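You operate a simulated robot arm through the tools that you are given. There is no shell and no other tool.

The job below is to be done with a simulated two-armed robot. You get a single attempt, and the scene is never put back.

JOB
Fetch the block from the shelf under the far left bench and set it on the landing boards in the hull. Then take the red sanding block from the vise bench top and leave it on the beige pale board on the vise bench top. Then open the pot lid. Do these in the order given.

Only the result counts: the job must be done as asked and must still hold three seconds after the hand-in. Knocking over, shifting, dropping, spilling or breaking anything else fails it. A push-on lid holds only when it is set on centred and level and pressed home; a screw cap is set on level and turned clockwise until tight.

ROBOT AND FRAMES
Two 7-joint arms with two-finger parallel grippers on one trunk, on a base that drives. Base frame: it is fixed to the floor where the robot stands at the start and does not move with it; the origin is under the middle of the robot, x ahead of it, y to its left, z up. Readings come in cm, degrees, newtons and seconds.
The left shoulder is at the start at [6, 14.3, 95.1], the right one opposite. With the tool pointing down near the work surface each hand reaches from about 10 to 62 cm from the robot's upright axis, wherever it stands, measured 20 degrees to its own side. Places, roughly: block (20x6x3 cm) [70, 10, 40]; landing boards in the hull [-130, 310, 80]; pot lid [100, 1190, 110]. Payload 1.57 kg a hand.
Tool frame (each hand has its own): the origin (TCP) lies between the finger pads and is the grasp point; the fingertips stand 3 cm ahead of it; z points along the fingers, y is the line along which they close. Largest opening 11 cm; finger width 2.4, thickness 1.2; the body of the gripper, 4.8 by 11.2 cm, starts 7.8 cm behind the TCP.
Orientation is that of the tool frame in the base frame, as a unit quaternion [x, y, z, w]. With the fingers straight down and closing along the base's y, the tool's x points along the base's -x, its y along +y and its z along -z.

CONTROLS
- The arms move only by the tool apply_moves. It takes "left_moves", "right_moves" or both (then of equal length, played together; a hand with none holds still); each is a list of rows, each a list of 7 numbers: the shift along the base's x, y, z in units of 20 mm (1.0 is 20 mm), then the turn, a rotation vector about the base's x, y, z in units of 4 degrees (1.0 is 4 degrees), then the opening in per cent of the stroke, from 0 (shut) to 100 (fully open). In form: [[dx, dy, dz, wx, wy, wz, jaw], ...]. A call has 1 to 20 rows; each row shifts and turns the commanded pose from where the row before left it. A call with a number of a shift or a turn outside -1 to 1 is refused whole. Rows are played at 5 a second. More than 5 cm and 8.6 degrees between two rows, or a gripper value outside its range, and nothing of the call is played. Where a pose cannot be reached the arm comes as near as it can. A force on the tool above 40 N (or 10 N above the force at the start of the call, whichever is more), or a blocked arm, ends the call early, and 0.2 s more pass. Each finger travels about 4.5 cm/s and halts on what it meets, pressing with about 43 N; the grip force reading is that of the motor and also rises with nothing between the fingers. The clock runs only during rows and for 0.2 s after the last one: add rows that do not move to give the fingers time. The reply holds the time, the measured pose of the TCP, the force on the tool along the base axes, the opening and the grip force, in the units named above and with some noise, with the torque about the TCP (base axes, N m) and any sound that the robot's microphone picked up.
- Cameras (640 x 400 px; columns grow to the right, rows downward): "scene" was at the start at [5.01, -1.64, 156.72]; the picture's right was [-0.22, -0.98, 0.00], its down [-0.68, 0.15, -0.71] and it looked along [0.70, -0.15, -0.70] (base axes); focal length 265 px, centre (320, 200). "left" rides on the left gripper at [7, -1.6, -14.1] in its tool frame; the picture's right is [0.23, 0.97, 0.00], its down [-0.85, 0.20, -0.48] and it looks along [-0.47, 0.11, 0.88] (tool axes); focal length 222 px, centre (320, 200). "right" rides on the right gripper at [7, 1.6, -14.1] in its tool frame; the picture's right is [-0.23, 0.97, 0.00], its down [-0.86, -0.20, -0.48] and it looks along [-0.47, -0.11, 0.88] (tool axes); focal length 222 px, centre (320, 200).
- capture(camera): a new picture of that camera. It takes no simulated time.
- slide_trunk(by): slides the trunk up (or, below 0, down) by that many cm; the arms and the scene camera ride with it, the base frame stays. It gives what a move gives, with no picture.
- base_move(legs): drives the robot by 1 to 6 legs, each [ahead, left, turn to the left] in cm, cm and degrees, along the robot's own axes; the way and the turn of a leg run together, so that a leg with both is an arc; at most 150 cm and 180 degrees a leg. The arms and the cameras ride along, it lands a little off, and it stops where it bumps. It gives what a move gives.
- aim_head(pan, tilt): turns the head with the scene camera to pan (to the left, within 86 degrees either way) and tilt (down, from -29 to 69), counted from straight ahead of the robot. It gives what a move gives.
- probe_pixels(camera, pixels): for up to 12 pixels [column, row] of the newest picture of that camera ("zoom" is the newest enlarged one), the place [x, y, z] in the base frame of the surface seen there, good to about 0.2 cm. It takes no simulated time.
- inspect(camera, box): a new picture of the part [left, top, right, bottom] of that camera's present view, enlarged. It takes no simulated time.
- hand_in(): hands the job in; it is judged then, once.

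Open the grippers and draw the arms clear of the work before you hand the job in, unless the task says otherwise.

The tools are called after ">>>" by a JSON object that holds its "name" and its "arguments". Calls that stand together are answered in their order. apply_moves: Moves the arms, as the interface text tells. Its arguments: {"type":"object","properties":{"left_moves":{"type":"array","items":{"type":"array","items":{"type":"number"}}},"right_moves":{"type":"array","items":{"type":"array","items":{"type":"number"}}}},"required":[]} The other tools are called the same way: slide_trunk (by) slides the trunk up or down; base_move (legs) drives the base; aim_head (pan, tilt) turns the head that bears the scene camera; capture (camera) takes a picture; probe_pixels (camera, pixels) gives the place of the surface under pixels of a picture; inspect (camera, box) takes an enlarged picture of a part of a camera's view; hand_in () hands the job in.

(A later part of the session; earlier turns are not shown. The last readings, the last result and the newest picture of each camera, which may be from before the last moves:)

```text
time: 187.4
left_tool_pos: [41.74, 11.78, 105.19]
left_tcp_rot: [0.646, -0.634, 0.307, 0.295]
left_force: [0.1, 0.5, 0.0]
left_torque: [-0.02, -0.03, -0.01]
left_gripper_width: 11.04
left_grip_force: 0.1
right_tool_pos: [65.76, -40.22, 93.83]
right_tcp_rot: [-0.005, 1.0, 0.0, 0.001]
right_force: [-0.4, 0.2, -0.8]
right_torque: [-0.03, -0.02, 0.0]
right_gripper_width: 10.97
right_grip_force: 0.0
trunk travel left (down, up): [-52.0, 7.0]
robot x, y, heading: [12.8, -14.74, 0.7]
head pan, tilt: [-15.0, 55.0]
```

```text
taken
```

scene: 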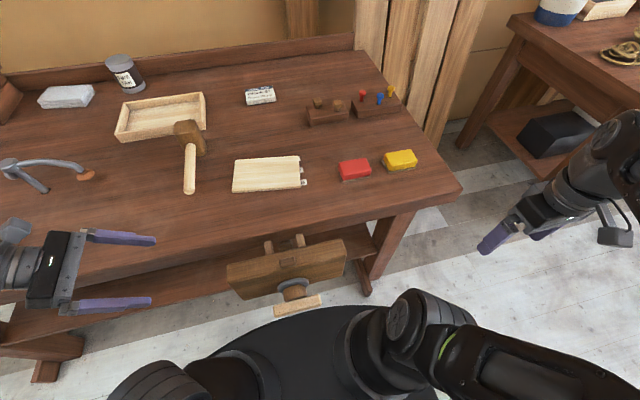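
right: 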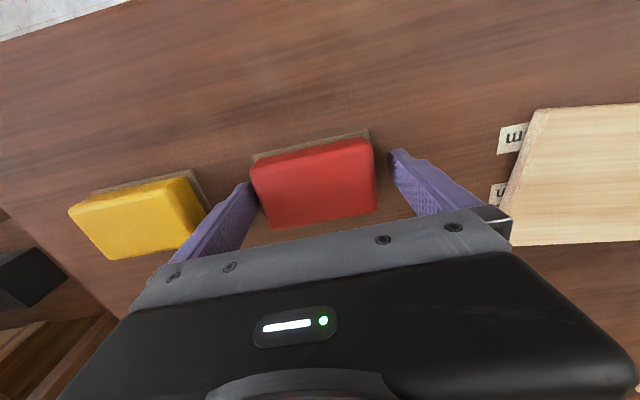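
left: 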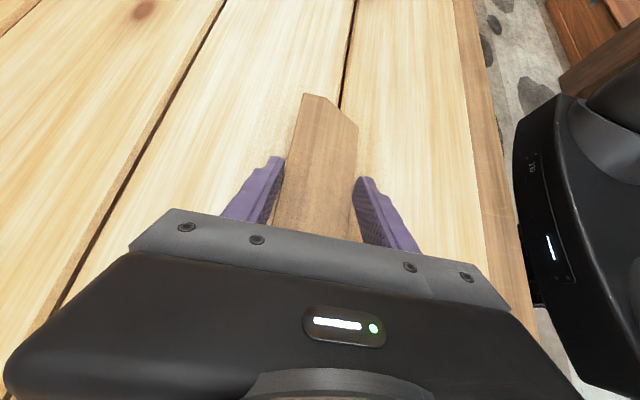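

The fingers straddle the red block without contact. I close on it and hold for the clamp to build.

>>> {"name": "apply_moves", "arguments": {"right_moves": [[0, 0, 0, 0, 0, 0, 80], [0, 0, 0, 0, 0, 0, 60], [0, 0, 0, 0, 0, 0, 40], [0, 0, 0, 0, 0, 0, 20], [0, 0, 0, 0, 0, 0, 0], [0, 0, 0, 0, 0, 0, 0]]}}

>>> {"name": "capture", "arguments": {"camera": "right"}}

```text
time: 188.8
left_tool_pos: [41.63, 11.74, 105.02]
left_tcp_rot: [0.645, -0.634, 0.307, 0.295]
left_force: [-0.2, 0.2, -0.4]
left_torque: [0.0, -0.01, 0.01]
left_gripper_width: 11.04
left_grip_force: 0.0
right_tool_pos: [65.79, -40.13, 93.8]
right_tcp_rot: [-0.006, 1.0, 0.0, 0.0]
right_force: [-0.7, 0.4, -0.6]
right_torque: [-0.01, -0.01, 0.0]
right_gripper_width: 8.89
right_grip_force: 43.1
trunk travel left (down, up): [-52.0, 7.0]
robot x, y, heading: [12.55, -15.35, 0.8]
head pan, tilt: [-15.0, 55.0]
```

```text
taken
```

right: 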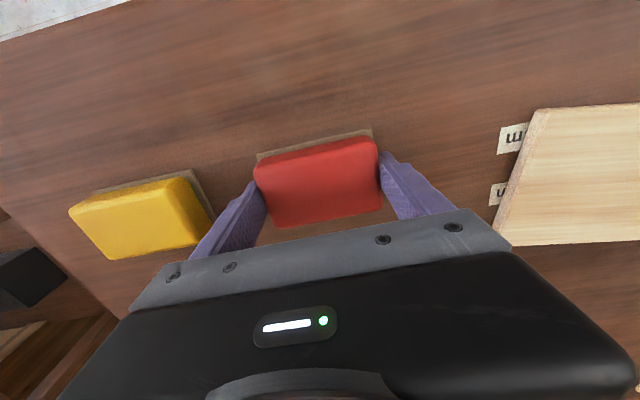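

The grip closed at 8.89 cm with 43 N. I lift the block 6 cm slowly and check that the pad comes along.

>>> {"name": "apply_moves", "arguments": {"right_moves": [[0, 0, 0.3, 0, 0, 0, 0], [0, 0, 0.4, 0, 0, 0, 0], [0, 0, 0.5, 0, 0, 0, 0], [0, 0, 0.6, 0, 0, 0, 0], [0, 0, 0.6, 0, 0, 0, 0], [0, 0, 0.6, 0, 0, 0, 0], [0, 0, 0, 0, 0, 0, 0]]}}

>>> {"name": "capture", "arguments": {"camera": "right"}}

>>> {"name": "inspect", "arguments": {"camera": "scene", "box": [200, 90, 460, 260]}}

```text
time: 190.4
left_tool_pos: [41.72, 11.73, 105.1]
left_tcp_rot: [0.646, -0.633, 0.308, 0.295]
left_force: [0.4, 0.0, 0.7]
left_torque: [-0.01, 0.02, 0.02]
left_gripper_width: 11.02
left_grip_force: 0.1
right_tool_pos: [65.65, -40.18, 99.79]
right_tcp_rot: [-0.006, 1.0, 0.0, 0.0]
right_force: [0.7, 0.7, -1.2]
right_torque: [0.03, 0.0, 0.02]
right_gripper_width: 8.92
right_grip_force: 42.2
trunk travel left (down, up): [-52.0, 7.0]
robot x, y, heading: [12.12, -15.01, 0.5]
head pan, tilt: [-15.0, 55.0]
```

```text
taken
```

right: 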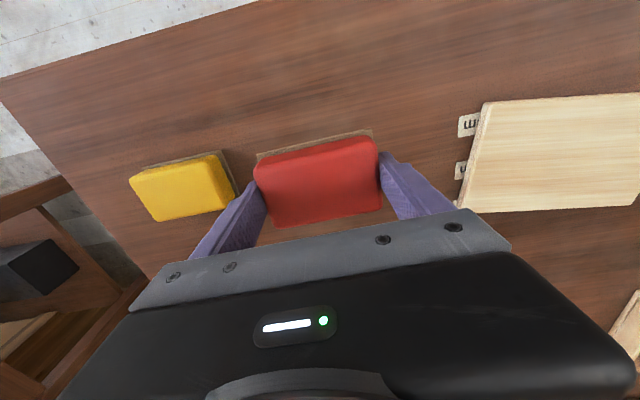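

```text
2.35 times, centred on (330, 175) of scene
```

zoom: 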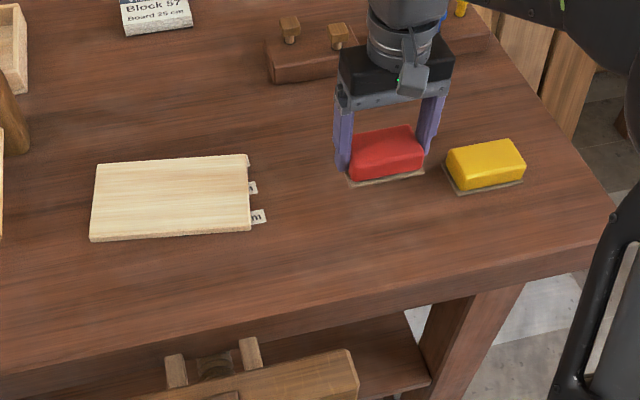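

The block with its pad is lifted cleanly. I carry it to above the pale board's centre (≈(71,−14.2)) at this height.

>>> {"name": "apply_moves", "arguments": {"right_moves": [[0.19, 0.93, 0, 0, 0, 0, 0], [0.19, 0.93, 0, 0, 0, 0, 0], [0.19, 0.93, 0, 0, 0, 0, 0], [0.19, 0.93, 0, 0, 0, 0, 0], [0.19, 0.93, 0, 0, 0, 0, 0], [0.19, 0.93, 0, 0, 0, 0, 0], [0.19, 0.93, 0, 0, 0, 0, 0], [0.19, 0.93, 0, 0, 0, 0, 0], [0.19, 0.93, 0, 0, 0, 0, 0], [0.19, 0.93, 0, 0, 0, 0, 0], [0.19, 0.93, 0, 0, 0, 0, 0], [0.19, 0.93, 0, 0, 0, 0, 0], [0.19, 0.93, 0, 0, 0, 0, 0], [0.19, 0.93, 0, 0, 0, 0, 0], [0, 0, 0, 0, 0, 0, 0]]}}

>>> {"name": "capture", "arguments": {"camera": "right"}}

>>> {"name": "capture", "arguments": {"camera": "scene"}}

```text
time: 193.6
left_tool_pos: [41.89, 11.74, 105.02]
left_tcp_rot: [0.646, -0.634, 0.307, 0.295]
left_force: [0.6, 0.1, 0.5]
left_torque: [0.03, -0.03, -0.01]
left_gripper_width: 10.99
left_grip_force: 0.1
right_tool_pos: [70.9, -14.1, 99.93]
right_tcp_rot: [-0.006, 1.0, -0.001, 0.001]
right_force: [0.0, 0.2, -1.1]
right_torque: [0.02, 0.03, 0.01]
right_gripper_width: 8.91
right_grip_force: 42.8
trunk travel left (down, up): [-52.0, 7.0]
robot x, y, heading: [12.16, -14.97, 0.4]
head pan, tilt: [-15.0, 55.0]
```

```text
taken
```

right: 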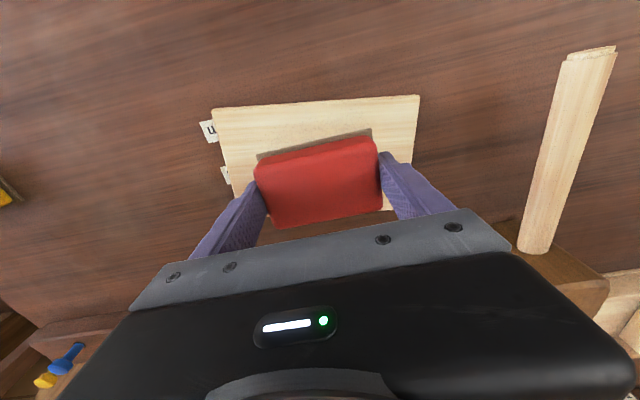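

```text
taken
```

scene: 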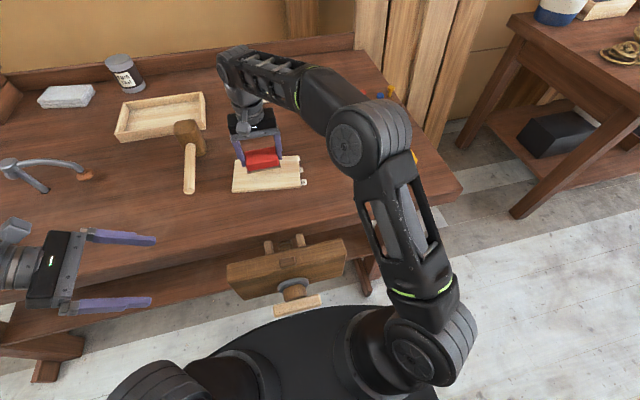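

The block is over the board's middle. I lower 4.5 cm, leaving a few millimetres.

>>> {"name": "apply_moves", "arguments": {"right_moves": [[0.05, 0, -0.4, 0, 0, 0, 0], [0, 0, -0.4, 0, 0, 0, 0], [0, 0, -0.4, 0, 0, 0, 0], [0, 0, -0.4, 0, 0, 0, 0], [0, 0, -0.4, 0, 0, 0, 0], [0, 0, -0.15, 0, 0, 0, 0], [0, 0, -0.1, 0, 0, 0, 0], [0, 0, 0, 0, 0, 0, 0]]}}

>>> {"name": "inspect", "arguments": {"camera": "scene", "box": [210, 100, 330, 210]}}

```text
time: 195.4
left_tool_pos: [41.77, 11.67, 105.2]
left_tcp_rot: [0.646, -0.634, 0.308, 0.295]
left_force: [-0.7, 0.5, 1.3]
left_torque: [0.01, 0.01, -0.01]
left_gripper_width: 10.99
left_grip_force: 0.1
right_tool_pos: [71.03, -14.33, 95.28]
right_tcp_rot: [-0.005, 1.0, 0.0, 0.0]
right_force: [-1.2, -0.5, -1.6]
right_torque: [-0.01, 0.04, 0.01]
right_gripper_width: 8.91
right_grip_force: 43.0
trunk travel left (down, up): [-52.0, 7.0]
robot x, y, heading: [12.63, -15.04, 0.6]
head pan, tilt: [-15.0, 55.0]
```

```text
3.64 times, centred on (270, 155) of scene
```

zoom: 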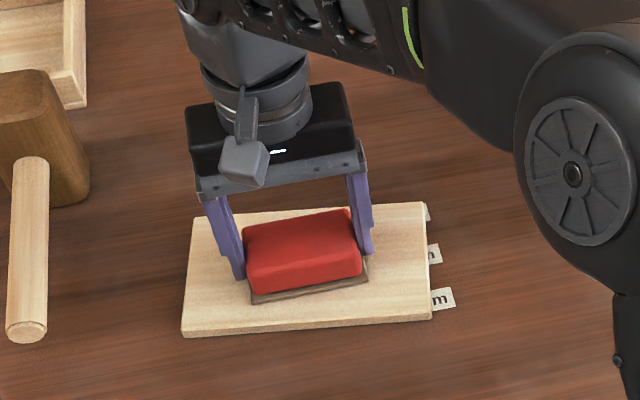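

The block hangs just above the board. I lower in 1 mm steps to touch down.

>>> {"name": "apply_moves", "arguments": {"right_moves": [[0, 0, -0.05, 0, 0, 0, 0], [0, 0, -0.05, 0, 0, 0, 0], [0, 0, 0, 0, 0, 0, 0]]}}

```text
time: 196.2
left_tool_pos: [41.62, 11.82, 105.14]
left_tcp_rot: [0.645, -0.635, 0.307, 0.296]
left_force: [-0.5, 0.5, 0.1]
left_torque: [-0.01, 0.0, 0.02]
left_gripper_width: 11.0
left_grip_force: 0.0
right_tool_pos: [71.07, -14.18, 95.17]
right_tcp_rot: [-0.006, 1.0, -0.001, 0.001]
right_force: [0.2, 0.6, 4.1]
right_torque: [-0.2, 0.05, 0.01]
right_gripper_width: 8.93
right_grip_force: 43.2
trunk travel left (down, up): [-52.0, 7.0]
robot x, y, heading: [12.15, -15.14, 0.7]
head pan, tilt: [-15.0, 55.0]
```

Touchdown is felt (+4 N). I open the fingers gently and raise the hand straight up.

>>> {"name": "apply_moves", "arguments": {"right_moves": [[0, 0, -0.02, 0, 0, 0, 0], [0, 0, 0, 0, 0, 0, 85], [0, 0, 0, 0, 0, 0, 92], [0, 0, 0, 0, 0, 0, 100], [0, 0, 0, 0, 0, 0, 100], [0, 0, 0.3, 0, 0, 0, 100], [0, 0, 0.5, 0, 0, 0, 100], [0, 0, 0.7, 0, 0, 0, 100], [0, 0, 0.9, 0, 0, 0, 100], [0, 0, 0.9, 0, 0, 0, 100], [0, 0, 0.9, 0, 0, 0, 100]]}}

>>> {"name": "capture", "arguments": {"camera": "right"}}

>>> {"name": "inspect", "arguments": {"camera": "scene", "box": [210, 100, 330, 210]}}

```text
time: 198.6
left_tool_pos: [41.81, 11.8, 105.01]
left_tcp_rot: [0.646, -0.634, 0.307, 0.296]
left_force: [0.0, 0.0, -0.1]
left_torque: [0.03, -0.02, -0.02]
left_gripper_width: 11.0
left_grip_force: 0.0
right_tool_pos: [71.21, -14.15, 101.66]
right_tcp_rot: [-0.006, 1.0, 0.0, 0.0]
right_force: [-0.1, 0.0, 0.2]
right_torque: [-0.05, -0.02, 0.01]
right_gripper_width: 11.0
right_grip_force: 0.0
right hand out of reach, approached as far as the arm can: row 11
trunk travel left (down, up): [-52.0, 7.0]
robot x, y, heading: [12.03, -15.29, 0.8]
head pan, tilt: [-15.0, 55.0]
```

```text
taken
```

right: 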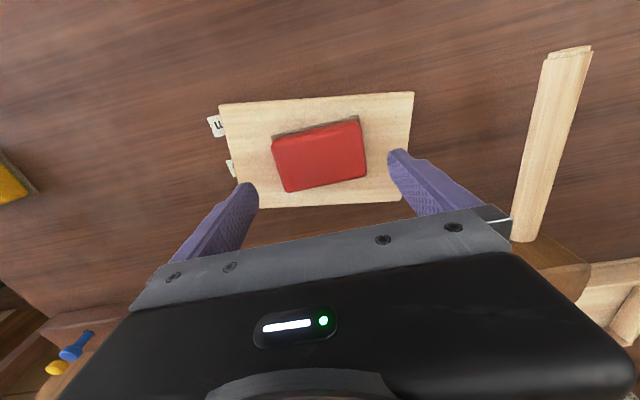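

```text
3.64 times, centred on (270, 155) of scene
```

zoom: 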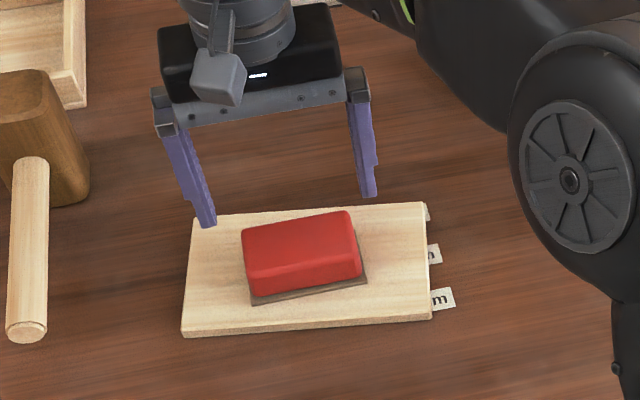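

The red block rests centred on the pale board. I retract the right hand back over my own side.

>>> {"name": "apply_moves", "arguments": {"right_moves": [[-1, -0.5, 0, 0, 0, 0, 100], [-1, -0.7, 0, 0, 0, 0, 100], [-1, -0.7, 0, 0, 0, 0, 100], [-1, -0.7, 0, 0, 0, 0, 100], [-1, -0.7, 0, 0, 0, 0, 100], [-1, -0.7, 0, 0, 0, 0, 100], [-1, -0.7, 0, 0, 0, 0, 100], [-1, -0.7, 0, 0, 0, 0, 100], [-1, -0.7, 0, 0, 0, 0, 100], [-1, -0.7, 0, 0, 0, 0, 100], [-1, -0.7, 0, 0, 0, 0, 100], [-1, -0.7, 0, 0, 0, 0, 100], [-1, -0.7, 0, 0, 0, 0, 100], [-1, -0.7, 0, 0, 0, 0, 100], [-1, -0.7, 0, 0, 0, 0, 100], [-1, -0.7, 0, 0, 0, 0, 100], [-1, -0.7, 0, 0, 0, 0, 100], [-1, -0.7, 0, 0, 0, 0, 100]]}}

>>> {"name": "base_move", "arguments": {"legs": [[-16, 0, 0]]}}

>>> {"name": "capture", "arguments": {"camera": "scene"}}

```text
time: 202.4
left_tool_pos: [41.77, 11.72, 105.25]
left_tcp_rot: [0.646, -0.634, 0.307, 0.294]
left_force: [-0.2, 0.3, -0.2]
left_torque: [-0.02, 0.03, 0.02]
left_gripper_width: 10.98
left_grip_force: 0.1
right_tool_pos: [35.29, -38.95, 101.67]
right_tcp_rot: [-0.005, 1.0, 0.0, -0.001]
right_force: [-0.1, 0.4, 0.4]
right_torque: [-0.02, -0.01, 0.03]
right_gripper_width: 11.01
right_grip_force: 0.1
right hand out of reach, approached as far as the arm can: row 18
trunk travel left (down, up): [-52.0, 7.0]
robot x, y, heading: [12.63, -15.15, 0.8]
head pan, tilt: [-15.0, 55.0]
```

```text
time: 203.8
left_tool_pos: [25.54, 11.59, 105.19]
left_tcp_rot: [0.644, -0.635, 0.307, 0.295]
left_force: [-0.6, 0.0, 0.3]
left_torque: [0.01, -0.05, 0.02]
left_gripper_width: 11.01
left_grip_force: 0.1
right_tool_pos: [18.94, -39.17, 101.75]
right_tcp_rot: [-0.003, 1.0, -0.001, -0.001]
right_force: [-0.2, 0.0, -0.3]
right_torque: [0.01, -0.06, -0.04]
right_gripper_width: 10.98
right_grip_force: 0.0
trunk travel left (down, up): [-52.0, 7.0]
robot x, y, heading: [-3.91, -15.22, 0.6]
head pan, tilt: [-15.0, 55.0]
```

```text
taken
```

scene: 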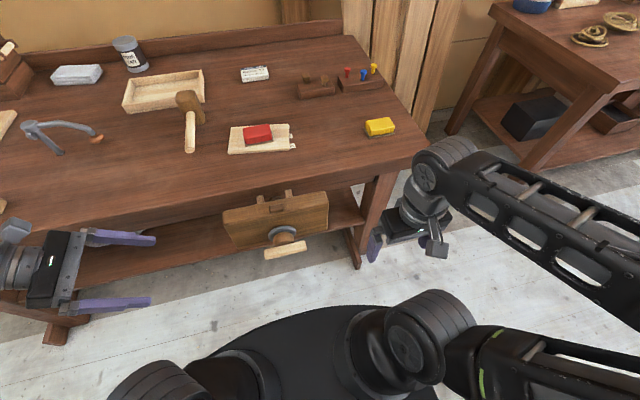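

Both earlier results look right. I bring the left tool back upright and to standard yaw for the remaining work and travel.

>>> {"name": "apply_moves", "arguments": {"left_moves": [[0, 0, 0, 1, 0, 0, 100], [0, 0, 0, 1, 0, 0, 100], [0, 0, 0, 1, 0, 0, 100], [0, 0, 0, 1, 0, 0, 100], [0, 0, 0, 1, 0, 0, 100], [0, 0, 0, 1, 0, 0, 100], [0, 0, 0, 1, 0, 0, 100], [0, 0, 0, 1, 0, 0, 100], [0, 0, 0, 1, 0, 0, 100], [0, 0, 0, 1, 0, 0, 100], [0, 0, 0, 1, 0, 0, 100], [0, 0, 0, 1, 0, 0, 100], [0, 0, 0, 0.5, 0, 0, 100]]}}

>>> {"name": "apply_moves", "arguments": {"left_moves": [[0, 0, 0, 0, 0, -1, 100], [0, 0, 0, 0, 0, -1, 100], [0, 0, 0, 0, 0, -1, 100], [0, 0, 0, 0, 0, -1, 100], [0, 0, 0, 0, 0, -1, 100], [0, 0, 0, 0, 0, -1, 100], [0, 0, 0, 0, 0, -1, 100], [0, 0, 0, 0, 0, -1, 100], [0, 0, 0, 0, 0, -1, 100], [0, 0, 0, 0, 0, -1, 100], [0, 0, 0, 0, 0, -1, 100], [0, 0, 0, 0, 0, -1, 100], [0, 0, 0, 0, 0, -1, 100], [0, 0, 0, 0, 0, -1, 100], [0, 0, 0, 0, 0, -1, 100], [0, 0, 0, 0, 0, -1, 100], [0, 0, 0, 0, 0, -1, 100], [0, 0, 0, 0, 0, -1, 100], [0, 0, 0, 0, 0, -1, 100], [0, 0, 0, 0, 0, -1, 100]]}}

```text
time: 206.6
left_tool_pos: [25.63, 11.55, 105.24]
left_tcp_rot: [0.709, -0.705, 0.009, -0.005]
left_force: [0.4, 0.8, -0.4]
left_torque: [0.05, -0.03, -0.01]
left_gripper_width: 11.01
left_grip_force: 0.1
right_tool_pos: [19.11, -39.16, 101.71]
right_tcp_rot: [-0.004, 1.0, 0.0, -0.001]
right_force: [-0.5, -0.1, 0.3]
right_torque: [0.01, 0.02, 0.01]
right_gripper_width: 10.99
right_grip_force: 0.0
trunk travel left (down, up): [-52.0, 7.0]
robot x, y, heading: [-3.7, -15.25, 0.3]
head pan, tilt: [-15.0, 55.0]
```

```text
time: 210.8
left_tool_pos: [25.72, 11.54, 105.12]
left_tcp_rot: [-0.09, 0.996, -0.01, -0.002]
left_force: [-0.2, 0.0, -0.8]
left_torque: [0.01, -0.02, -0.01]
left_gripper_width: 11.0
left_grip_force: 0.1
right_tool_pos: [19.14, -39.08, 101.67]
right_tcp_rot: [-0.003, 1.0, 0.0, -0.001]
right_force: [0.2, -0.1, 0.8]
right_torque: [-0.01, 0.0, 0.03]
right_gripper_width: 11.02
right_grip_force: 0.1
trunk travel left (down, up): [-52.0, 7.0]
robot x, y, heading: [-3.8, -15.09, 0.1]
head pan, tilt: [-15.0, 55.0]
```

I finish the yaw, then turn 90° left to face down the aisle and look ahead.

>>> {"name": "apply_moves", "arguments": {"left_moves": [[0, 0, 0, 0, 0, -1, 100], [0, 0, 0, 0, 0, -1, 100], [0, 0, 0, 0, 0, -0.6, 100]]}}

>>> {"name": "base_move", "arguments": {"legs": [[4, 0, 0], [0, 0, 90]]}}

>>> {"name": "aim_head", "arguments": {"pan": 0, "tilt": 20}}

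>>> {"name": "capture", "arguments": {"camera": "scene"}}

```text
time: 211.6
left_tool_pos: [25.61, 11.56, 105.28]
left_tcp_rot: [0.001, 1.0, -0.01, -0.003]
left_force: [0.0, 0.6, -1.1]
left_torque: [0.0, -0.02, -0.01]
left_gripper_width: 11.0
left_grip_force: 0.0
right_tool_pos: [19.18, -39.2, 101.71]
right_tcp_rot: [-0.003, 1.0, 0.0, -0.001]
right_force: [0.0, 0.1, -1.0]
right_torque: [-0.01, -0.02, 0.0]
right_gripper_width: 11.0
right_grip_force: 0.1
trunk travel left (down, up): [-52.0, 7.0]
robot x, y, heading: [-3.52, -15.09, 0.4]
head pan, tilt: [-15.0, 55.0]
```

```text
time: 216.3
left_tool_pos: [-25.77, 14.75, 105.15]
left_tcp_rot: [-0.699, 0.715, -0.01, 0.004]
left_force: [0.2, 0.5, -0.1]
left_torque: [0.01, -0.02, -0.01]
left_gripper_width: 11.03
left_grip_force: 0.0
right_tool_pos: [24.69, 7.01, 101.61]
right_tcp_rot: [-0.702, 0.713, -0.001, -0.001]
right_force: [0.2, -0.4, 0.7]
right_torque: [0.03, 0.0, -0.02]
right_gripper_width: 11.02
right_grip_force: 0.0
trunk travel left (down, up): [-52.0, 7.0]
robot x, y, heading: [0.4, -15.07, 89.1]
head pan, tilt: [-15.0, 55.0]
```

```text
time: 217.3
left_tool_pos: [-25.79, 14.77, 105.01]
left_tcp_rot: [-0.698, 0.716, -0.01, 0.004]
left_force: [0.1, 0.4, -0.3]
left_torque: [-0.01, -0.06, 0.01]
left_gripper_width: 11.0
left_grip_force: 0.0
right_tool_pos: [24.65, 7.1, 101.64]
right_tcp_rot: [-0.702, 0.713, 0.0, -0.001]
right_force: [0.0, -0.2, -0.4]
right_torque: [0.0, -0.01, 0.0]
right_gripper_width: 10.99
right_grip_force: 0.0
trunk travel left (down, up): [-52.0, 7.0]
robot x, y, heading: [0.26, -15.47, 88.9]
head pan, tilt: [0.0, 20.0]
```

```text
taken
```

scene: 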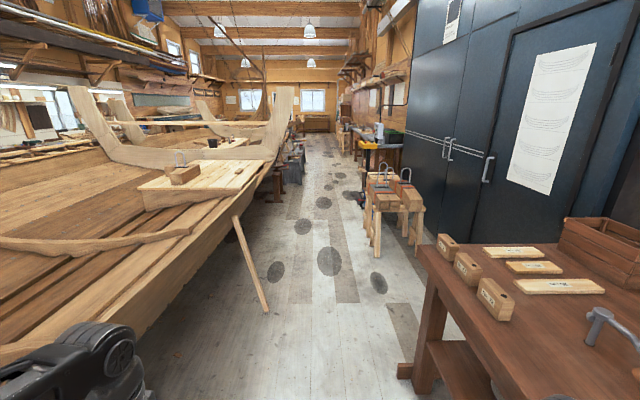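

The aisle ahead is clear along x≈0 (floor at columns 300–340). I verify the placed block on the boards with a zoom, then drive ahead.

>>> {"name": "inspect", "arguments": {"camera": "scene", "box": [140, 130, 300, 230]}}

>>> {"name": "base_move", "arguments": {"legs": [[0, 0, 1], [150, 0, 0], [130, 0, 0]]}}

>>> {"name": "capture", "arguments": {"camera": "scene"}}

```text
4.00 times, centred on (220, 180) of scene
```

zoom: 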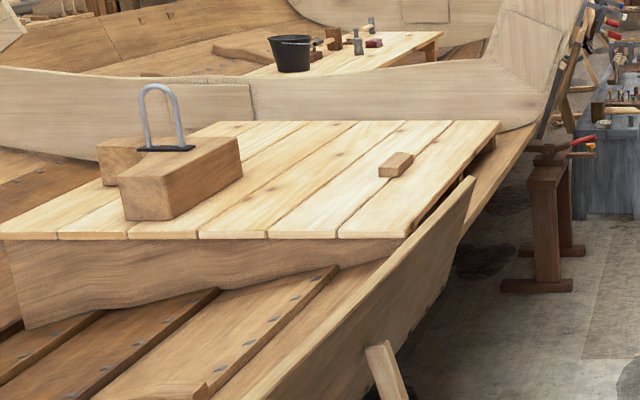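

```text
time: 231.1
left_tool_pos: [-24.13, 294.26, 104.97]
left_tcp_rot: [-0.694, 0.72, -0.01, 0.004]
left_force: [0.0, 1.1, 0.1]
left_torque: [-0.01, -0.01, 0.05]
left_gripper_width: 11.0
left_grip_force: 0.0
right_tool_pos: [26.22, 285.85, 101.76]
right_tcp_rot: [-0.697, 0.717, -0.001, 0.0]
right_force: [0.6, -0.2, 0.0]
right_torque: [0.0, 0.06, -0.03]
right_gripper_width: 11.0
right_grip_force: 0.1
trunk travel left (down, up): [-52.0, 7.0]
robot x, y, heading: [1.41, 263.5, 88.4]
head pan, tilt: [0.0, 20.0]
```

```text
taken
```

scene: 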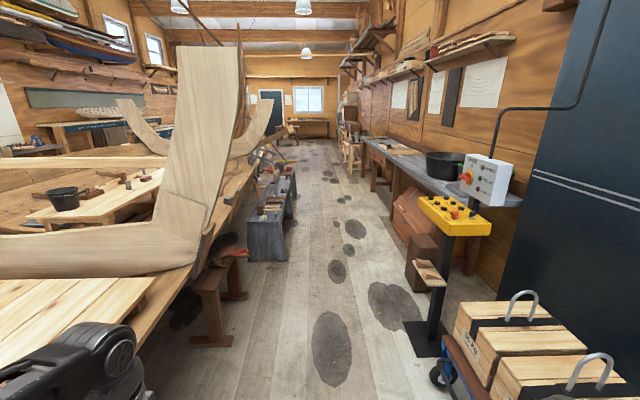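

The block is seen on the boards. Ahead are a control stand (base near (410,345)), a trestle (235,300) and a grey chest (280,220); I probe them for the passage width.

>>> {"name": "probe_pixels", "arguments": {"camera": "scene", "pixels": [[405, 325], [412, 355], [430, 250], [245, 295], [225, 345], [288, 255], [297, 190], [420, 210], [415, 285], [455, 345], [350, 180], [385, 185]]}}

>>> {"name": "inspect", "arguments": {"camera": "scene", "box": [230, 70, 470, 220]}}

```text
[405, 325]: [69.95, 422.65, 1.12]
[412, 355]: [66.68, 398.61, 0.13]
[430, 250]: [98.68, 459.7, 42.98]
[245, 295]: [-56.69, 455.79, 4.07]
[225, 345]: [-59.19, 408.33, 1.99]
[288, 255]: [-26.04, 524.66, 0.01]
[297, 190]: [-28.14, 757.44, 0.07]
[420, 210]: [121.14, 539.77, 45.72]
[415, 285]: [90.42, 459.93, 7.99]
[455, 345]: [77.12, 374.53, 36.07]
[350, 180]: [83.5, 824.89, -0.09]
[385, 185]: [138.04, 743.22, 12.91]
```

```text
2.67 times, centred on (350, 145) of scene
```

zoom: 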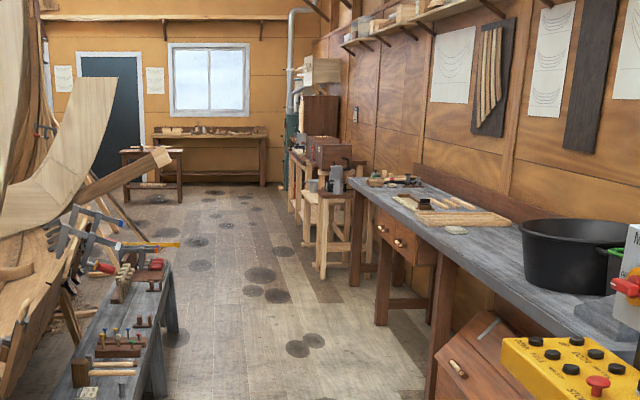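

The gap runs from the chest (x≈−26) to the control stand (x≈66). I shift 15 cm right and drive on 280 cm.

>>> {"name": "base_move", "arguments": {"legs": [[0, -16, 0.8], [150, 0, 0], [130, 0, 0]]}}

>>> {"name": "capture", "arguments": {"camera": "scene"}}

```text
time: 246.0
left_tool_pos: [-19.62, 576.4, 105.12]
left_tcp_rot: [0.735, -0.678, 0.009, -0.005]
left_force: [-0.1, 0.3, -0.2]
left_torque: [-0.03, -0.04, 0.0]
left_gripper_width: 11.01
left_grip_force: 0.0
right_tool_pos: [31.36, 574.01, 101.71]
right_tcp_rot: [0.738, -0.674, 0.0, 0.0]
right_force: [0.1, -0.7, 1.0]
right_torque: [-0.01, 0.01, 0.0]
right_gripper_width: 11.02
right_grip_force: 0.1
trunk travel left (down, up): [-52.0, 7.0]
robot x, y, heading: [9.51, 549.39, 95.4]
head pan, tilt: [0.0, 20.0]
```

```text
taken
```

scene: 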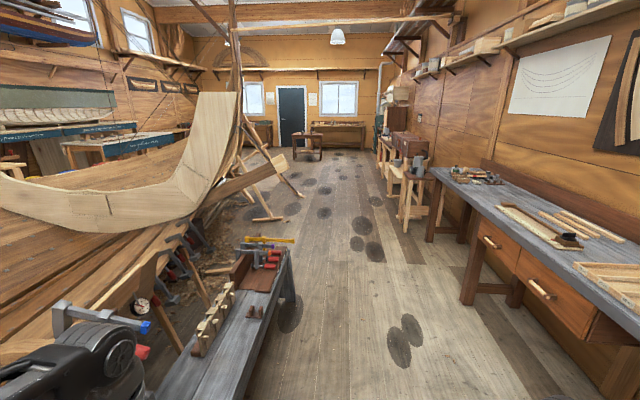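

Heading drifted to 95°, with a grey bench close at my left. I probe nearby items before correcting the heading.

>>> {"name": "probe_pixels", "arguments": {"camera": "scene", "pixels": [[80, 312], [250, 360], [270, 255], [288, 270], [265, 218], [300, 195], [308, 150], [405, 215], [440, 240], [465, 300], [550, 395], [340, 125]]}}

```text
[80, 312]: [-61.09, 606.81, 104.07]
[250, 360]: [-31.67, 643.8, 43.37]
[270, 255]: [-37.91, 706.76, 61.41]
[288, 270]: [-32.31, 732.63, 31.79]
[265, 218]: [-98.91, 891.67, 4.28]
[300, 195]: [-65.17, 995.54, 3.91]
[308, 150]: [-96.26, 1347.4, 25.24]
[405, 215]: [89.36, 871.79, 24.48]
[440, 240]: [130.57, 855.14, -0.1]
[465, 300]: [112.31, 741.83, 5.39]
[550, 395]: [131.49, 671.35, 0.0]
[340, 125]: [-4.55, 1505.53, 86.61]
```

There's ample room ahead (left items x<−30, right stand x≥89). I straighten to 90° and drive on 290 cm.

>>> {"name": "base_move", "arguments": {"legs": [[0, -6, -5.4], [150, 0, 0], [140, 0, 0]]}}

>>> {"name": "aim_head", "arguments": {"pan": -15, "tilt": 15}}

>>> {"name": "capture", "arguments": {"camera": "scene"}}

```text
time: 260.9
left_tool_pos: [-10.5, 875.13, 105.11]
left_tcp_rot: [0.711, -0.703, 0.009, -0.004]
left_force: [0.3, -0.4, 0.2]
left_torque: [0.01, -0.01, 0.0]
left_gripper_width: 10.99
left_grip_force: 0.1
right_tool_pos: [40.24, 869.31, 101.63]
right_tcp_rot: [0.714, -0.7, 0.001, 0.0]
right_force: [-0.6, 1.6, 0.8]
right_torque: [0.01, -0.01, 0.03]
right_gripper_width: 10.99
right_grip_force: 0.1
trunk travel left (down, up): [-52.0, 7.0]
robot x, y, heading: [16.32, 846.05, 91.2]
head pan, tilt: [0.0, 20.0]
```

```text
time: 261.6
left_tool_pos: [-10.44, 875.1, 105.07]
left_tcp_rot: [0.711, -0.703, 0.01, -0.004]
left_force: [-0.2, 0.3, 0.0]
left_torque: [0.04, 0.02, -0.02]
left_gripper_width: 11.02
left_grip_force: 0.1
right_tool_pos: [40.29, 869.35, 101.65]
right_tcp_rot: [0.715, -0.7, 0.0, 0.001]
right_force: [-0.4, 0.0, -0.9]
right_torque: [0.01, 0.02, -0.02]
right_gripper_width: 11.0
right_grip_force: 0.0
trunk travel left (down, up): [-52.0, 7.0]
robot x, y, heading: [16.79, 846.31, 91.0]
head pan, tilt: [-15.0, 15.0]
```

```text
taken
```

scene: 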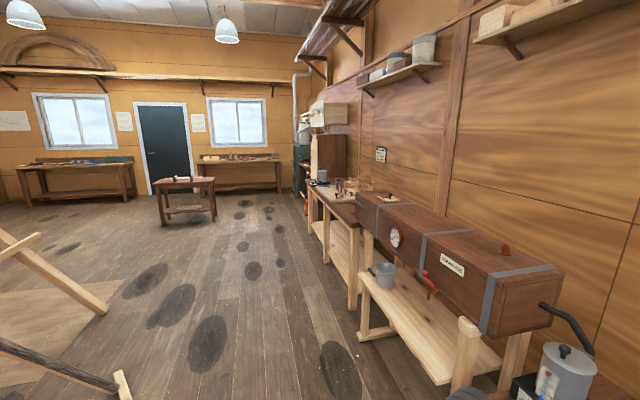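

On the right are a steam box and beyond it a small bench with pots around (345,185). I zoom there to find the pot and its lid.

>>> {"name": "inspect", "arguments": {"camera": "scene", "box": [280, 120, 440, 220]}}

>>> {"name": "probe_pixels", "arguments": {"camera": "scene", "pixels": [[320, 180], [345, 190], [335, 205], [360, 185], [375, 300], [365, 330], [430, 365], [395, 235], [560, 365], [320, 215], [310, 190], [460, 340]]}}

```text
4.00 times, centred on (360, 170) of scene
```

zoom: 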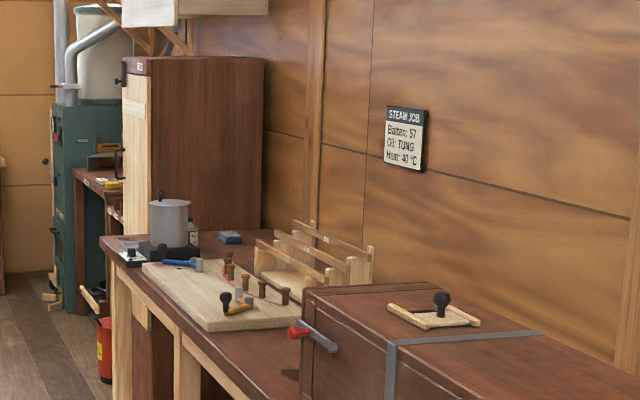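

```text
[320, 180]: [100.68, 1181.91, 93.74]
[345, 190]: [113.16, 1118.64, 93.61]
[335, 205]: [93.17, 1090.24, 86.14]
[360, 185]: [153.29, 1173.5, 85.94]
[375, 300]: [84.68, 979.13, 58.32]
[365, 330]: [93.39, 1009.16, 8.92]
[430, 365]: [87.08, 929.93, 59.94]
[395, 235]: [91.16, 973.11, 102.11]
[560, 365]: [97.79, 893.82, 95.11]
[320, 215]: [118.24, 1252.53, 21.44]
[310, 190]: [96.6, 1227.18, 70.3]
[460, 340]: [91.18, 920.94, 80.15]
```

The pot with a knobbed lid stands on a hot plate at about (100,1185). The floor along x≈15 is free, so I drive ahead ~335 cm to be level with it.

>>> {"name": "base_move", "arguments": {"legs": [[0, 0, -1], [150, 0, 0], [150, 0, 0]]}}

>>> {"name": "aim_head", "arguments": {"pan": -60, "tilt": 25}}

>>> {"name": "capture", "arguments": {"camera": "scene"}}

```text
time: 276.5
left_tool_pos: [4.4, 1178.88, 105.04]
left_tcp_rot: [-0.678, 0.735, -0.01, 0.005]
left_force: [-0.3, 0.6, 0.7]
left_torque: [-0.01, 0.01, 0.01]
left_gripper_width: 10.99
left_grip_force: 0.0
right_tool_pos: [54.31, 1168.43, 101.64]
right_tcp_rot: [-0.681, 0.732, -0.001, -0.001]
right_force: [-0.3, 0.5, -0.6]
right_torque: [0.0, -0.02, -0.01]
right_gripper_width: 11.02
right_grip_force: 0.1
trunk travel left (down, up): [-52.0, 7.0]
robot x, y, heading: [28.62, 1147.49, 85.8]
head pan, tilt: [-15.0, 15.0]
```

```text
time: 277.6
left_tool_pos: [4.42, 1179.0, 105.01]
left_tcp_rot: [-0.679, 0.734, -0.011, 0.005]
left_force: [-0.9, -0.5, 0.0]
left_torque: [0.03, 0.01, 0.05]
left_gripper_width: 11.0
left_grip_force: 0.1
right_tool_pos: [54.3, 1168.47, 101.72]
right_tcp_rot: [-0.682, 0.732, -0.001, 0.0]
right_force: [-0.8, -0.6, 0.2]
right_torque: [-0.05, -0.01, -0.01]
right_gripper_width: 11.0
right_grip_force: 0.1
trunk travel left (down, up): [-52.0, 7.0]
robot x, y, heading: [28.59, 1147.58, 86.1]
head pan, tilt: [-60.0, 25.0]
```

```text
taken
```

scene: 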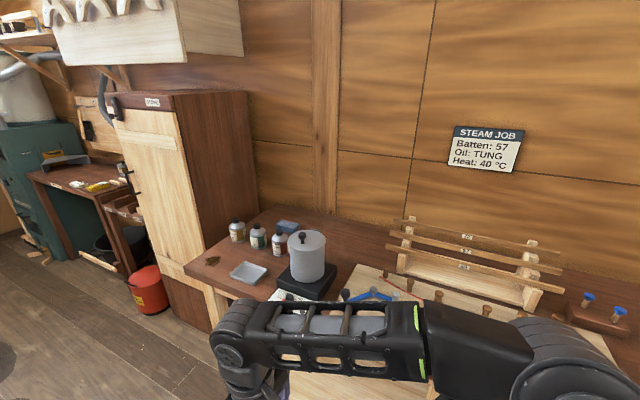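

The pot is at (307,255) on its hotplate, bottles to its left. I zoom in on the pot and lid.

>>> {"name": "inspect", "arguments": {"camera": "scene", "box": [220, 200, 380, 310]}}

>>> {"name": "probe_pixels", "arguments": {"camera": "scene", "pixels": [[301, 236], [307, 245], [296, 243], [318, 240], [307, 265], [280, 240], [300, 282], [325, 285], [285, 298], [240, 270], [285, 225], [345, 278]]}}

```text
3.64 times, centred on (300, 255) of scene
```

zoom: 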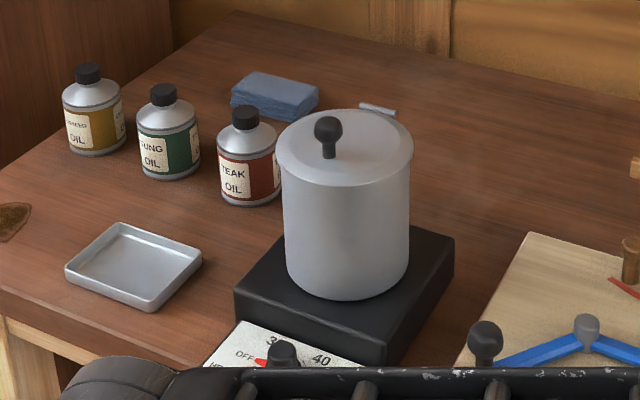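

```text
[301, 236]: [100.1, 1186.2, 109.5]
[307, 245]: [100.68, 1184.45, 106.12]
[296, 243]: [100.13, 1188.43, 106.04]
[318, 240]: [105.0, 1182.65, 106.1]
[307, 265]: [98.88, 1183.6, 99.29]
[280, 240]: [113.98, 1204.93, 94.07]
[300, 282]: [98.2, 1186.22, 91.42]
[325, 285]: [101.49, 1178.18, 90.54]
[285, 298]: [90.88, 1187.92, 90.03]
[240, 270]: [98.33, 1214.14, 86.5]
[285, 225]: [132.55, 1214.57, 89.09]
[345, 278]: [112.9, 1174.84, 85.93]
```

The lid seems hinged (small bracket at zoom (378,110)) with a knob toward the front. I probe the lid rim, knob and hinge.

>>> {"name": "probe_pixels", "arguments": {"camera": "zoom", "pixels": [[378, 108], [365, 106], [393, 113], [327, 122], [330, 152], [285, 150], [408, 150], [345, 112], [345, 180], [360, 130], [327, 140], [370, 112]]}}

>>> {"name": "inspect", "arguments": {"camera": "scene", "box": [282, 222, 332, 262]}}

```text
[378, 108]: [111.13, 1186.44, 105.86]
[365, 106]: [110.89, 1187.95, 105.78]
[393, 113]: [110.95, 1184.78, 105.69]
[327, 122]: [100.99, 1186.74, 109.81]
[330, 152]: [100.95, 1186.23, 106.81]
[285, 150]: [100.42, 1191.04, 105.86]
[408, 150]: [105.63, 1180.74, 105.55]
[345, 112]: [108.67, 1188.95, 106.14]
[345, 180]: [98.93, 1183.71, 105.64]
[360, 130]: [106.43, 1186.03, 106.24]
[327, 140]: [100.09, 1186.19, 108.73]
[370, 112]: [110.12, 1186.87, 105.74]
```

```text
10.00 times, centred on (307, 242) of scene
```

zoom: 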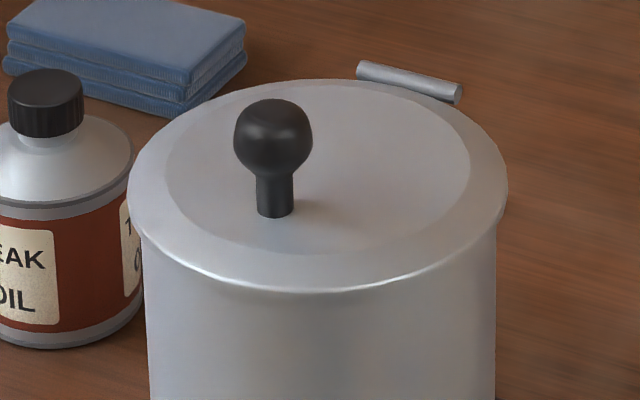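

It is a hinged lid: hinge pin along y at about (111,1186.4,105.8), lid radius ~6, knob bulb at (100.9,1186.4,~109). I turn to face the bench and move level with it.

>>> {"name": "base_move", "arguments": {"legs": [[0, 0, -86], [0, 50, 0]]}}

>>> {"name": "aim_head", "arguments": {"pan": -5, "tilt": 35}}

>>> {"name": "capture", "arguments": {"camera": "scene"}}

```text
time: 284.3
left_tool_pos: [59.95, 1224.47, 105.07]
left_tcp_rot: [0.014, 1.0, -0.01, -0.004]
left_force: [-0.2, -0.3, -0.7]
left_torque: [-0.04, -0.04, 0.0]
left_gripper_width: 11.0
left_grip_force: 0.0
right_tool_pos: [51.99, 1174.08, 101.6]
right_tcp_rot: [0.01, 1.0, 0.001, 0.0]
right_force: [-0.5, -0.2, 0.9]
right_torque: [0.0, 0.01, 0.0]
right_gripper_width: 10.99
right_grip_force: 0.0
trunk travel left (down, up): [-52.0, 7.0]
robot x, y, heading: [29.72, 1198.72, -1.1]
head pan, tilt: [-60.0, 25.0]
```

```text
time: 285.6
left_tool_pos: [60.0, 1224.5, 105.09]
left_tcp_rot: [0.015, 1.0, -0.01, -0.003]
left_force: [-0.2, 0.1, -0.2]
left_torque: [0.01, 0.0, -0.01]
left_gripper_width: 11.01
left_grip_force: 0.1
right_tool_pos: [52.04, 1174.17, 101.62]
right_tcp_rot: [0.011, 1.0, -0.001, -0.001]
right_force: [0.1, 0.0, 0.5]
right_torque: [0.03, -0.02, 0.0]
right_gripper_width: 10.99
right_grip_force: 0.2
trunk travel left (down, up): [-52.0, 7.0]
robot x, y, heading: [29.92, 1198.07, -0.9]
head pan, tilt: [-5.0, 35.0]
```

```text
taken
```

scene: 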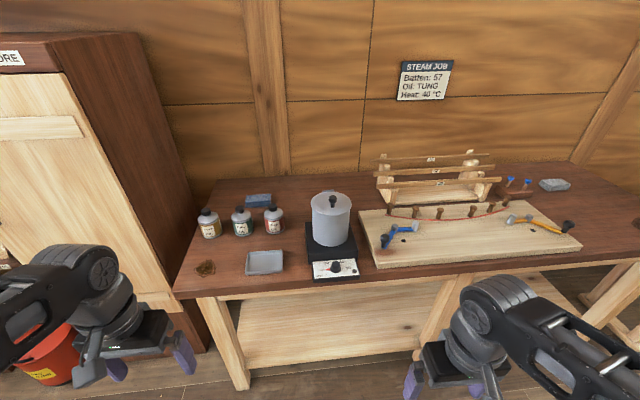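

The pot's lid with knob is at (333,202). I probe bench front, legs, lower shelf, cabinet corner and zoom on the pot from here.

>>> {"name": "probe_pixels", "arguments": {"camera": "scene", "pixels": [[280, 292], [190, 296], [280, 305], [320, 360], [235, 375], [175, 290], [110, 200], [333, 200], [331, 213], [334, 268], [430, 300], [160, 200]]}}

>>> {"name": "inspect", "arguments": {"camera": "scene", "box": [290, 170, 390, 290]}}

```text
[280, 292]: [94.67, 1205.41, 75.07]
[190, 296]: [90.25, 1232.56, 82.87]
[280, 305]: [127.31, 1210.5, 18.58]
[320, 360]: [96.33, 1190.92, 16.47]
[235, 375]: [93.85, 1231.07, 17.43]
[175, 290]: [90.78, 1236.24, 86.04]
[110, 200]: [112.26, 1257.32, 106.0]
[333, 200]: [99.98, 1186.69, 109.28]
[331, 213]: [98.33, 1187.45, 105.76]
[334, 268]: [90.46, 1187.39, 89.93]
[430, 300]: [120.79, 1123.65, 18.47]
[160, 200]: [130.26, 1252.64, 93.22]
```

```text
3.33 times, centred on (340, 230) of scene
```

zoom: 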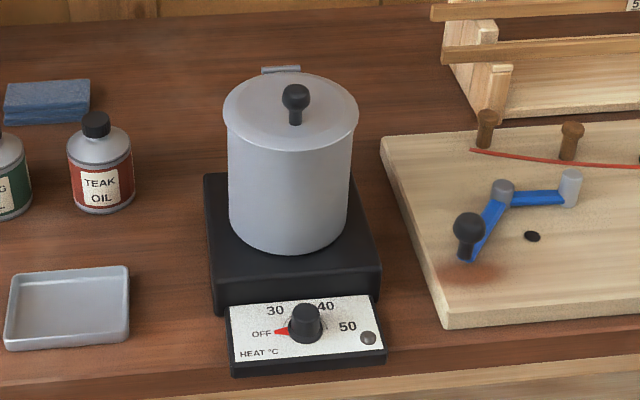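

Bench front is x≈90 and its low shelf (z≈17) starts at x≈96, so I can stand at x_r≈53. I raise the trunk fully and bring the right hand forward level with the knob, retracting the left hand.

>>> {"name": "slide_trunk", "arguments": {"by": 7}}

>>> {"name": "apply_moves", "arguments": {"right_moves": [[1, 0.45, 0.1, 0, 0, 0, 100], [1, 0.45, 0.1, 0, 0, 0, 100], [1, 0.45, 0.1, 0, 0, 0, 100], [1, 0.45, 0.1, 0, 0, 0, 100], [1, 0.45, 0.1, 0, 0, 0, 100], [1, 0.45, 0.1, 0, 0, 0, 100], [1, 0.45, 0.1, 0, 0, 0, 100], [1, 0.45, 0.1, 0, 0, 0, 100], [1, 0.45, 0.1, 0, 0, 0, 100], [1, 0.45, 0.1, 0, 0, 0, 100], [1, 0.45, 0.1, 0, 0, 0, 100], [1, 0.45, 0.1, 0, 0, 0, 100], [1, 0.45, 0.1, 0, 0, 0, 100]], "left_moves": [[-0.5, 0.3, 0, 0, 0, 0, 100], [-0.5, 0.3, 0, 0, 0, 0, 100], [-0.5, 0.3, 0, 0, 0, 0, 100], [-0.5, 0.3, 0, 0, 0, 0, 100], [-0.5, 0.3, 0, 0, 0, 0, 100], [-0.5, 0.3, 0, 0, 0, 0, 100], [-0.5, 0.3, 0, 0, 0, 0, 100], [-0.5, 0.3, 0, 0, 0, 0, 100], [-0.5, 0.3, 0, 0, 0, 0, 100], [-0.5, 0.3, 0, 0, 0, 0, 100], [0, 0, 0, 0, 0, 0, 100], [0, 0, 0, 0, 0, 0, 100], [0, 0, 0, 0, 0, 0, 100]]}}

>>> {"name": "capture", "arguments": {"camera": "scene"}}

```text
time: 286.7
left_tool_pos: [60.01, 1224.55, 112.02]
left_tcp_rot: [0.015, 1.0, -0.011, -0.003]
left_force: [-0.8, 0.4, -0.2]
left_torque: [-0.02, -0.03, -0.03]
left_gripper_width: 11.02
left_grip_force: 0.1
right_tool_pos: [52.18, 1174.16, 108.66]
right_tcp_rot: [0.011, 1.0, 0.0, -0.001]
right_force: [0.4, 0.2, -0.8]
right_torque: [-0.03, 0.01, 0.01]
right_gripper_width: 11.0
right_grip_force: 0.1
trunk travel left (down, up): [-59.0, 0.0]
robot x, y, heading: [30.09, 1198.44, -1.1]
head pan, tilt: [-5.0, 35.0]
```

```text
time: 289.5
left_tool_pos: [50.01, 1230.71, 112.16]
left_tcp_rot: [0.015, 1.0, -0.011, -0.004]
left_force: [-1.2, 0.4, 0.3]
left_torque: [-0.01, 0.02, -0.01]
left_gripper_width: 11.02
left_grip_force: 0.1
right_tool_pos: [78.18, 1185.99, 111.31]
right_tcp_rot: [0.012, 1.0, 0.0, -0.001]
right_force: [0.4, -0.2, -1.3]
right_torque: [0.01, 0.02, -0.02]
right_gripper_width: 11.02
right_grip_force: 0.0
trunk travel left (down, up): [-59.0, 0.0]
robot x, y, heading: [29.96, 1198.41, -1.3]
head pan, tilt: [-5.0, 35.0]
```

```text
taken
```

scene: 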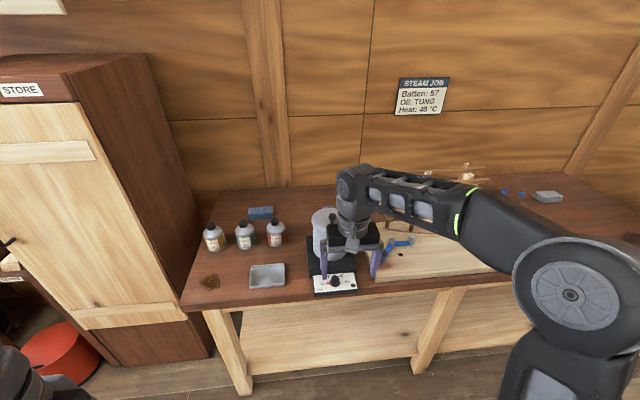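

The right hand is in front of the bench at (78,1186,111). I pitch it forward about 76° so it points nearly horizontally at the knob.

>>> {"name": "apply_moves", "arguments": {"right_moves": [[0, 0, 0, 0, -1, 0.1, 100], [0, 0, 0, 0, -1, 0.1, 100], [0, 0, 0, 0, -1, 0.1, 100], [0, 0, 0, 0, -1, 0, 100], [0, 0, 0, 0, -1, 0, 100], [0, 0, 0, 0, -1, 0, 100], [0, 0, 0, 0, -1, 0, 100], [0, 0, 0, 0, -1, 0, 100], [0, 0, 0, 0, -1, 0, 100], [0, 0, 0, 0, -1, 0, 100], [0, 0, 0, 0, -1, 0, 100], [0, 0, 0, 0, -1, 0, 100], [0, 0, 0, 0, -1, 0, 100], [0, 0, 0, 0, -1, 0, 100], [0, 0, 0, 0, -1, 0, 100], [0, 0, 0, 0, -1, 0, 100], [0, 0, 0, 0, -1, 0, 100], [0, 0, 0, 0, -1, 0, 100], [0, 0, 0, 0, -1, 0, 100]]}}

>>> {"name": "capture", "arguments": {"camera": "scene"}}

>>> {"name": "capture", "arguments": {"camera": "right"}}

```text
time: 293.5
left_tool_pos: [50.0, 1230.6, 111.99]
left_tcp_rot: [0.014, 1.0, -0.01, -0.003]
left_force: [-0.1, -0.3, 0.8]
left_torque: [0.02, 0.01, 0.03]
left_gripper_width: 11.01
left_grip_force: 0.1
right_tool_pos: [82.68, 1187.33, 112.67]
right_tcp_rot: [0.0, 0.789, 0.001, 0.615]
right_force: [0.0, 0.0, -0.3]
right_torque: [-0.04, 0.01, 0.03]
right_gripper_width: 10.97
right_grip_force: 0.0
right hand out of reach, approached as far as the arm can: row 15, 16, 17, 18, 19
trunk travel left (down, up): [-59.0, 0.0]
robot x, y, heading: [30.02, 1198.77, -1.1]
head pan, tilt: [-5.0, 35.0]
```

```text
taken
```

scene: 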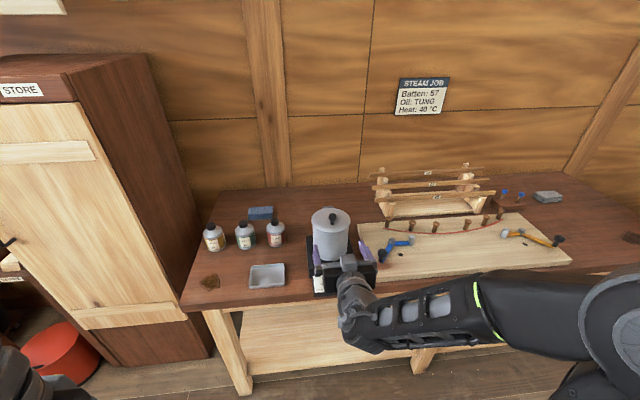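

```text
taken
```

right: 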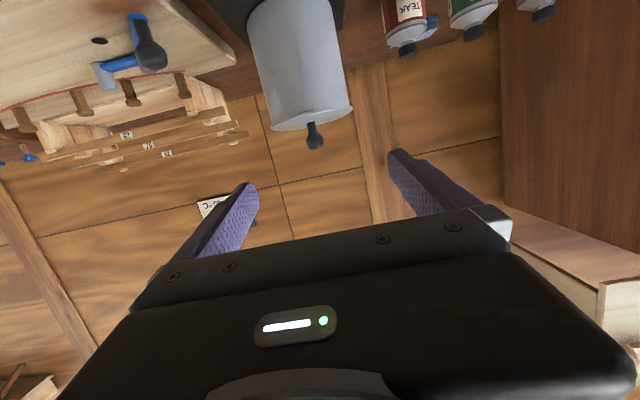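

Pitching this way leaves the wrist too close to my body for the whole arc. A better grip: left hand pointing sideways (−y) along the hinge axis, so opening the lid is just a wrist roll. I first stow the right hand back.

>>> {"name": "apply_moves", "arguments": {"right_moves": [[-0.2, 0, 0, 0, 1, 0, 100], [-0.2, 0, 0, 0, 1, 0, 100], [-0.2, 0, 0, 0, 1, 0, 100], [-0.2, 0, 0, 0, 1, 0, 100], [-0.2, 0, 0, 0, 1, 0, 100], [-0.2, 0, 0, 0, 1, 0, 100], [-0.2, 0, 0, 0, 1, 0, 100], [-0.2, 0, 0, 0, 1, 0, 100], [-0.2, 0, 0, 0, 1, 0, 100], [-0.2, 0, 0, 0, 1, 0, 100], [-0.2, 0, 0, 0, 1, 0, 100], [-0.2, 0, 0, 0, 1, 0, 100], [-0.2, 0, 0, 0, 1, 0, 100], [-0.2, 0, 0, 0, 1, 0, 100], [-0.2, 0, 0, 0, 1, 0, 100], [-0.2, 0, 0, 0, 1, 0, 100], [-0.2, 0, 0, 0, 1, 0, 100], [-0.2, 0, 0, 0, 1, 0, 100], [-0.2, 0, 0, 0, 1, 0, 100]]}}

>>> {"name": "apply_moves", "arguments": {"right_moves": [[-1, -0.9, 0, 0, 0, 0, 100], [-1, -0.9, 0, 0, 0, 0, 100], [-1, -0.9, 0, 0, 0, 0, 100], [-1, -0.9, 0, 0, 0, 0, 100], [-1, -0.9, 0, 0, 0, 0, 100], [-1, -0.9, 0, 0, 0, 0, 100], [-1, -0.9, 0, 0, 0, 0, 100], [-1, -0.9, 0, 0, 0, 0, 100], [-1, -0.9, 0, 0, 0, 0, 100], [-1, -0.9, 0, 0, 0, 0, 100], [-1, -0.9, 0, 0, 0, 0, 100], [-1, -0.9, 0, 0, 0, 0, 100]]}}

>>> {"name": "capture", "arguments": {"camera": "scene"}}

```text
time: 297.5
left_tool_pos: [49.98, 1230.63, 112.06]
left_tcp_rot: [0.014, 1.0, -0.01, -0.003]
left_force: [-0.2, 0.3, -0.8]
left_torque: [0.02, -0.01, -0.02]
left_gripper_width: 11.01
left_grip_force: 0.0
right_tool_pos: [75.0, 1187.44, 112.73]
right_tcp_rot: [0.0, 1.0, 0.002, -0.002]
right_force: [0.0, 0.3, -0.5]
right_torque: [-0.02, 0.01, 0.0]
right_gripper_width: 11.01
right_grip_force: 0.0
trunk travel left (down, up): [-59.0, 0.0]
robot x, y, heading: [29.75, 1198.59, -1.4]
head pan, tilt: [-5.0, 35.0]
```

```text
time: 300.1
left_tool_pos: [49.99, 1230.67, 112.1]
left_tcp_rot: [0.016, 1.0, -0.01, -0.003]
left_force: [0.1, 0.4, 0.4]
left_torque: [0.01, 0.02, 0.02]
left_gripper_width: 10.99
left_grip_force: 0.1
right_tool_pos: [50.74, 1165.69, 112.65]
right_tcp_rot: [0.0, 1.0, 0.001, -0.001]
right_force: [-0.4, 0.0, 1.1]
right_torque: [-0.04, 0.01, -0.02]
right_gripper_width: 11.01
right_grip_force: 0.1
trunk travel left (down, up): [-59.0, 0.0]
robot x, y, heading: [29.87, 1198.41, -1.1]
head pan, tilt: [-5.0, 35.0]
```

```text
taken
```

scene: 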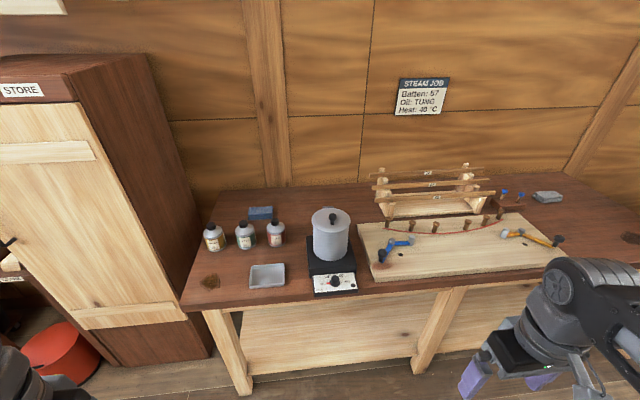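

The view is clear again. I zoom on the pot lid to fix knob and hinge positions from this angle.

>>> {"name": "inspect", "arguments": {"camera": "scene", "box": [300, 200, 364, 240]}}

```text
10.00 times, centred on (332, 220) of scene
```

zoom: 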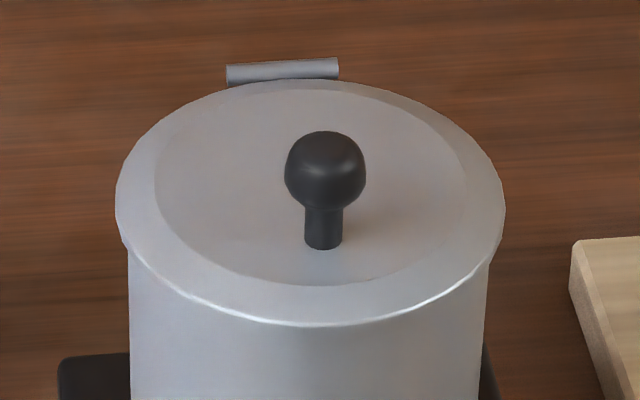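

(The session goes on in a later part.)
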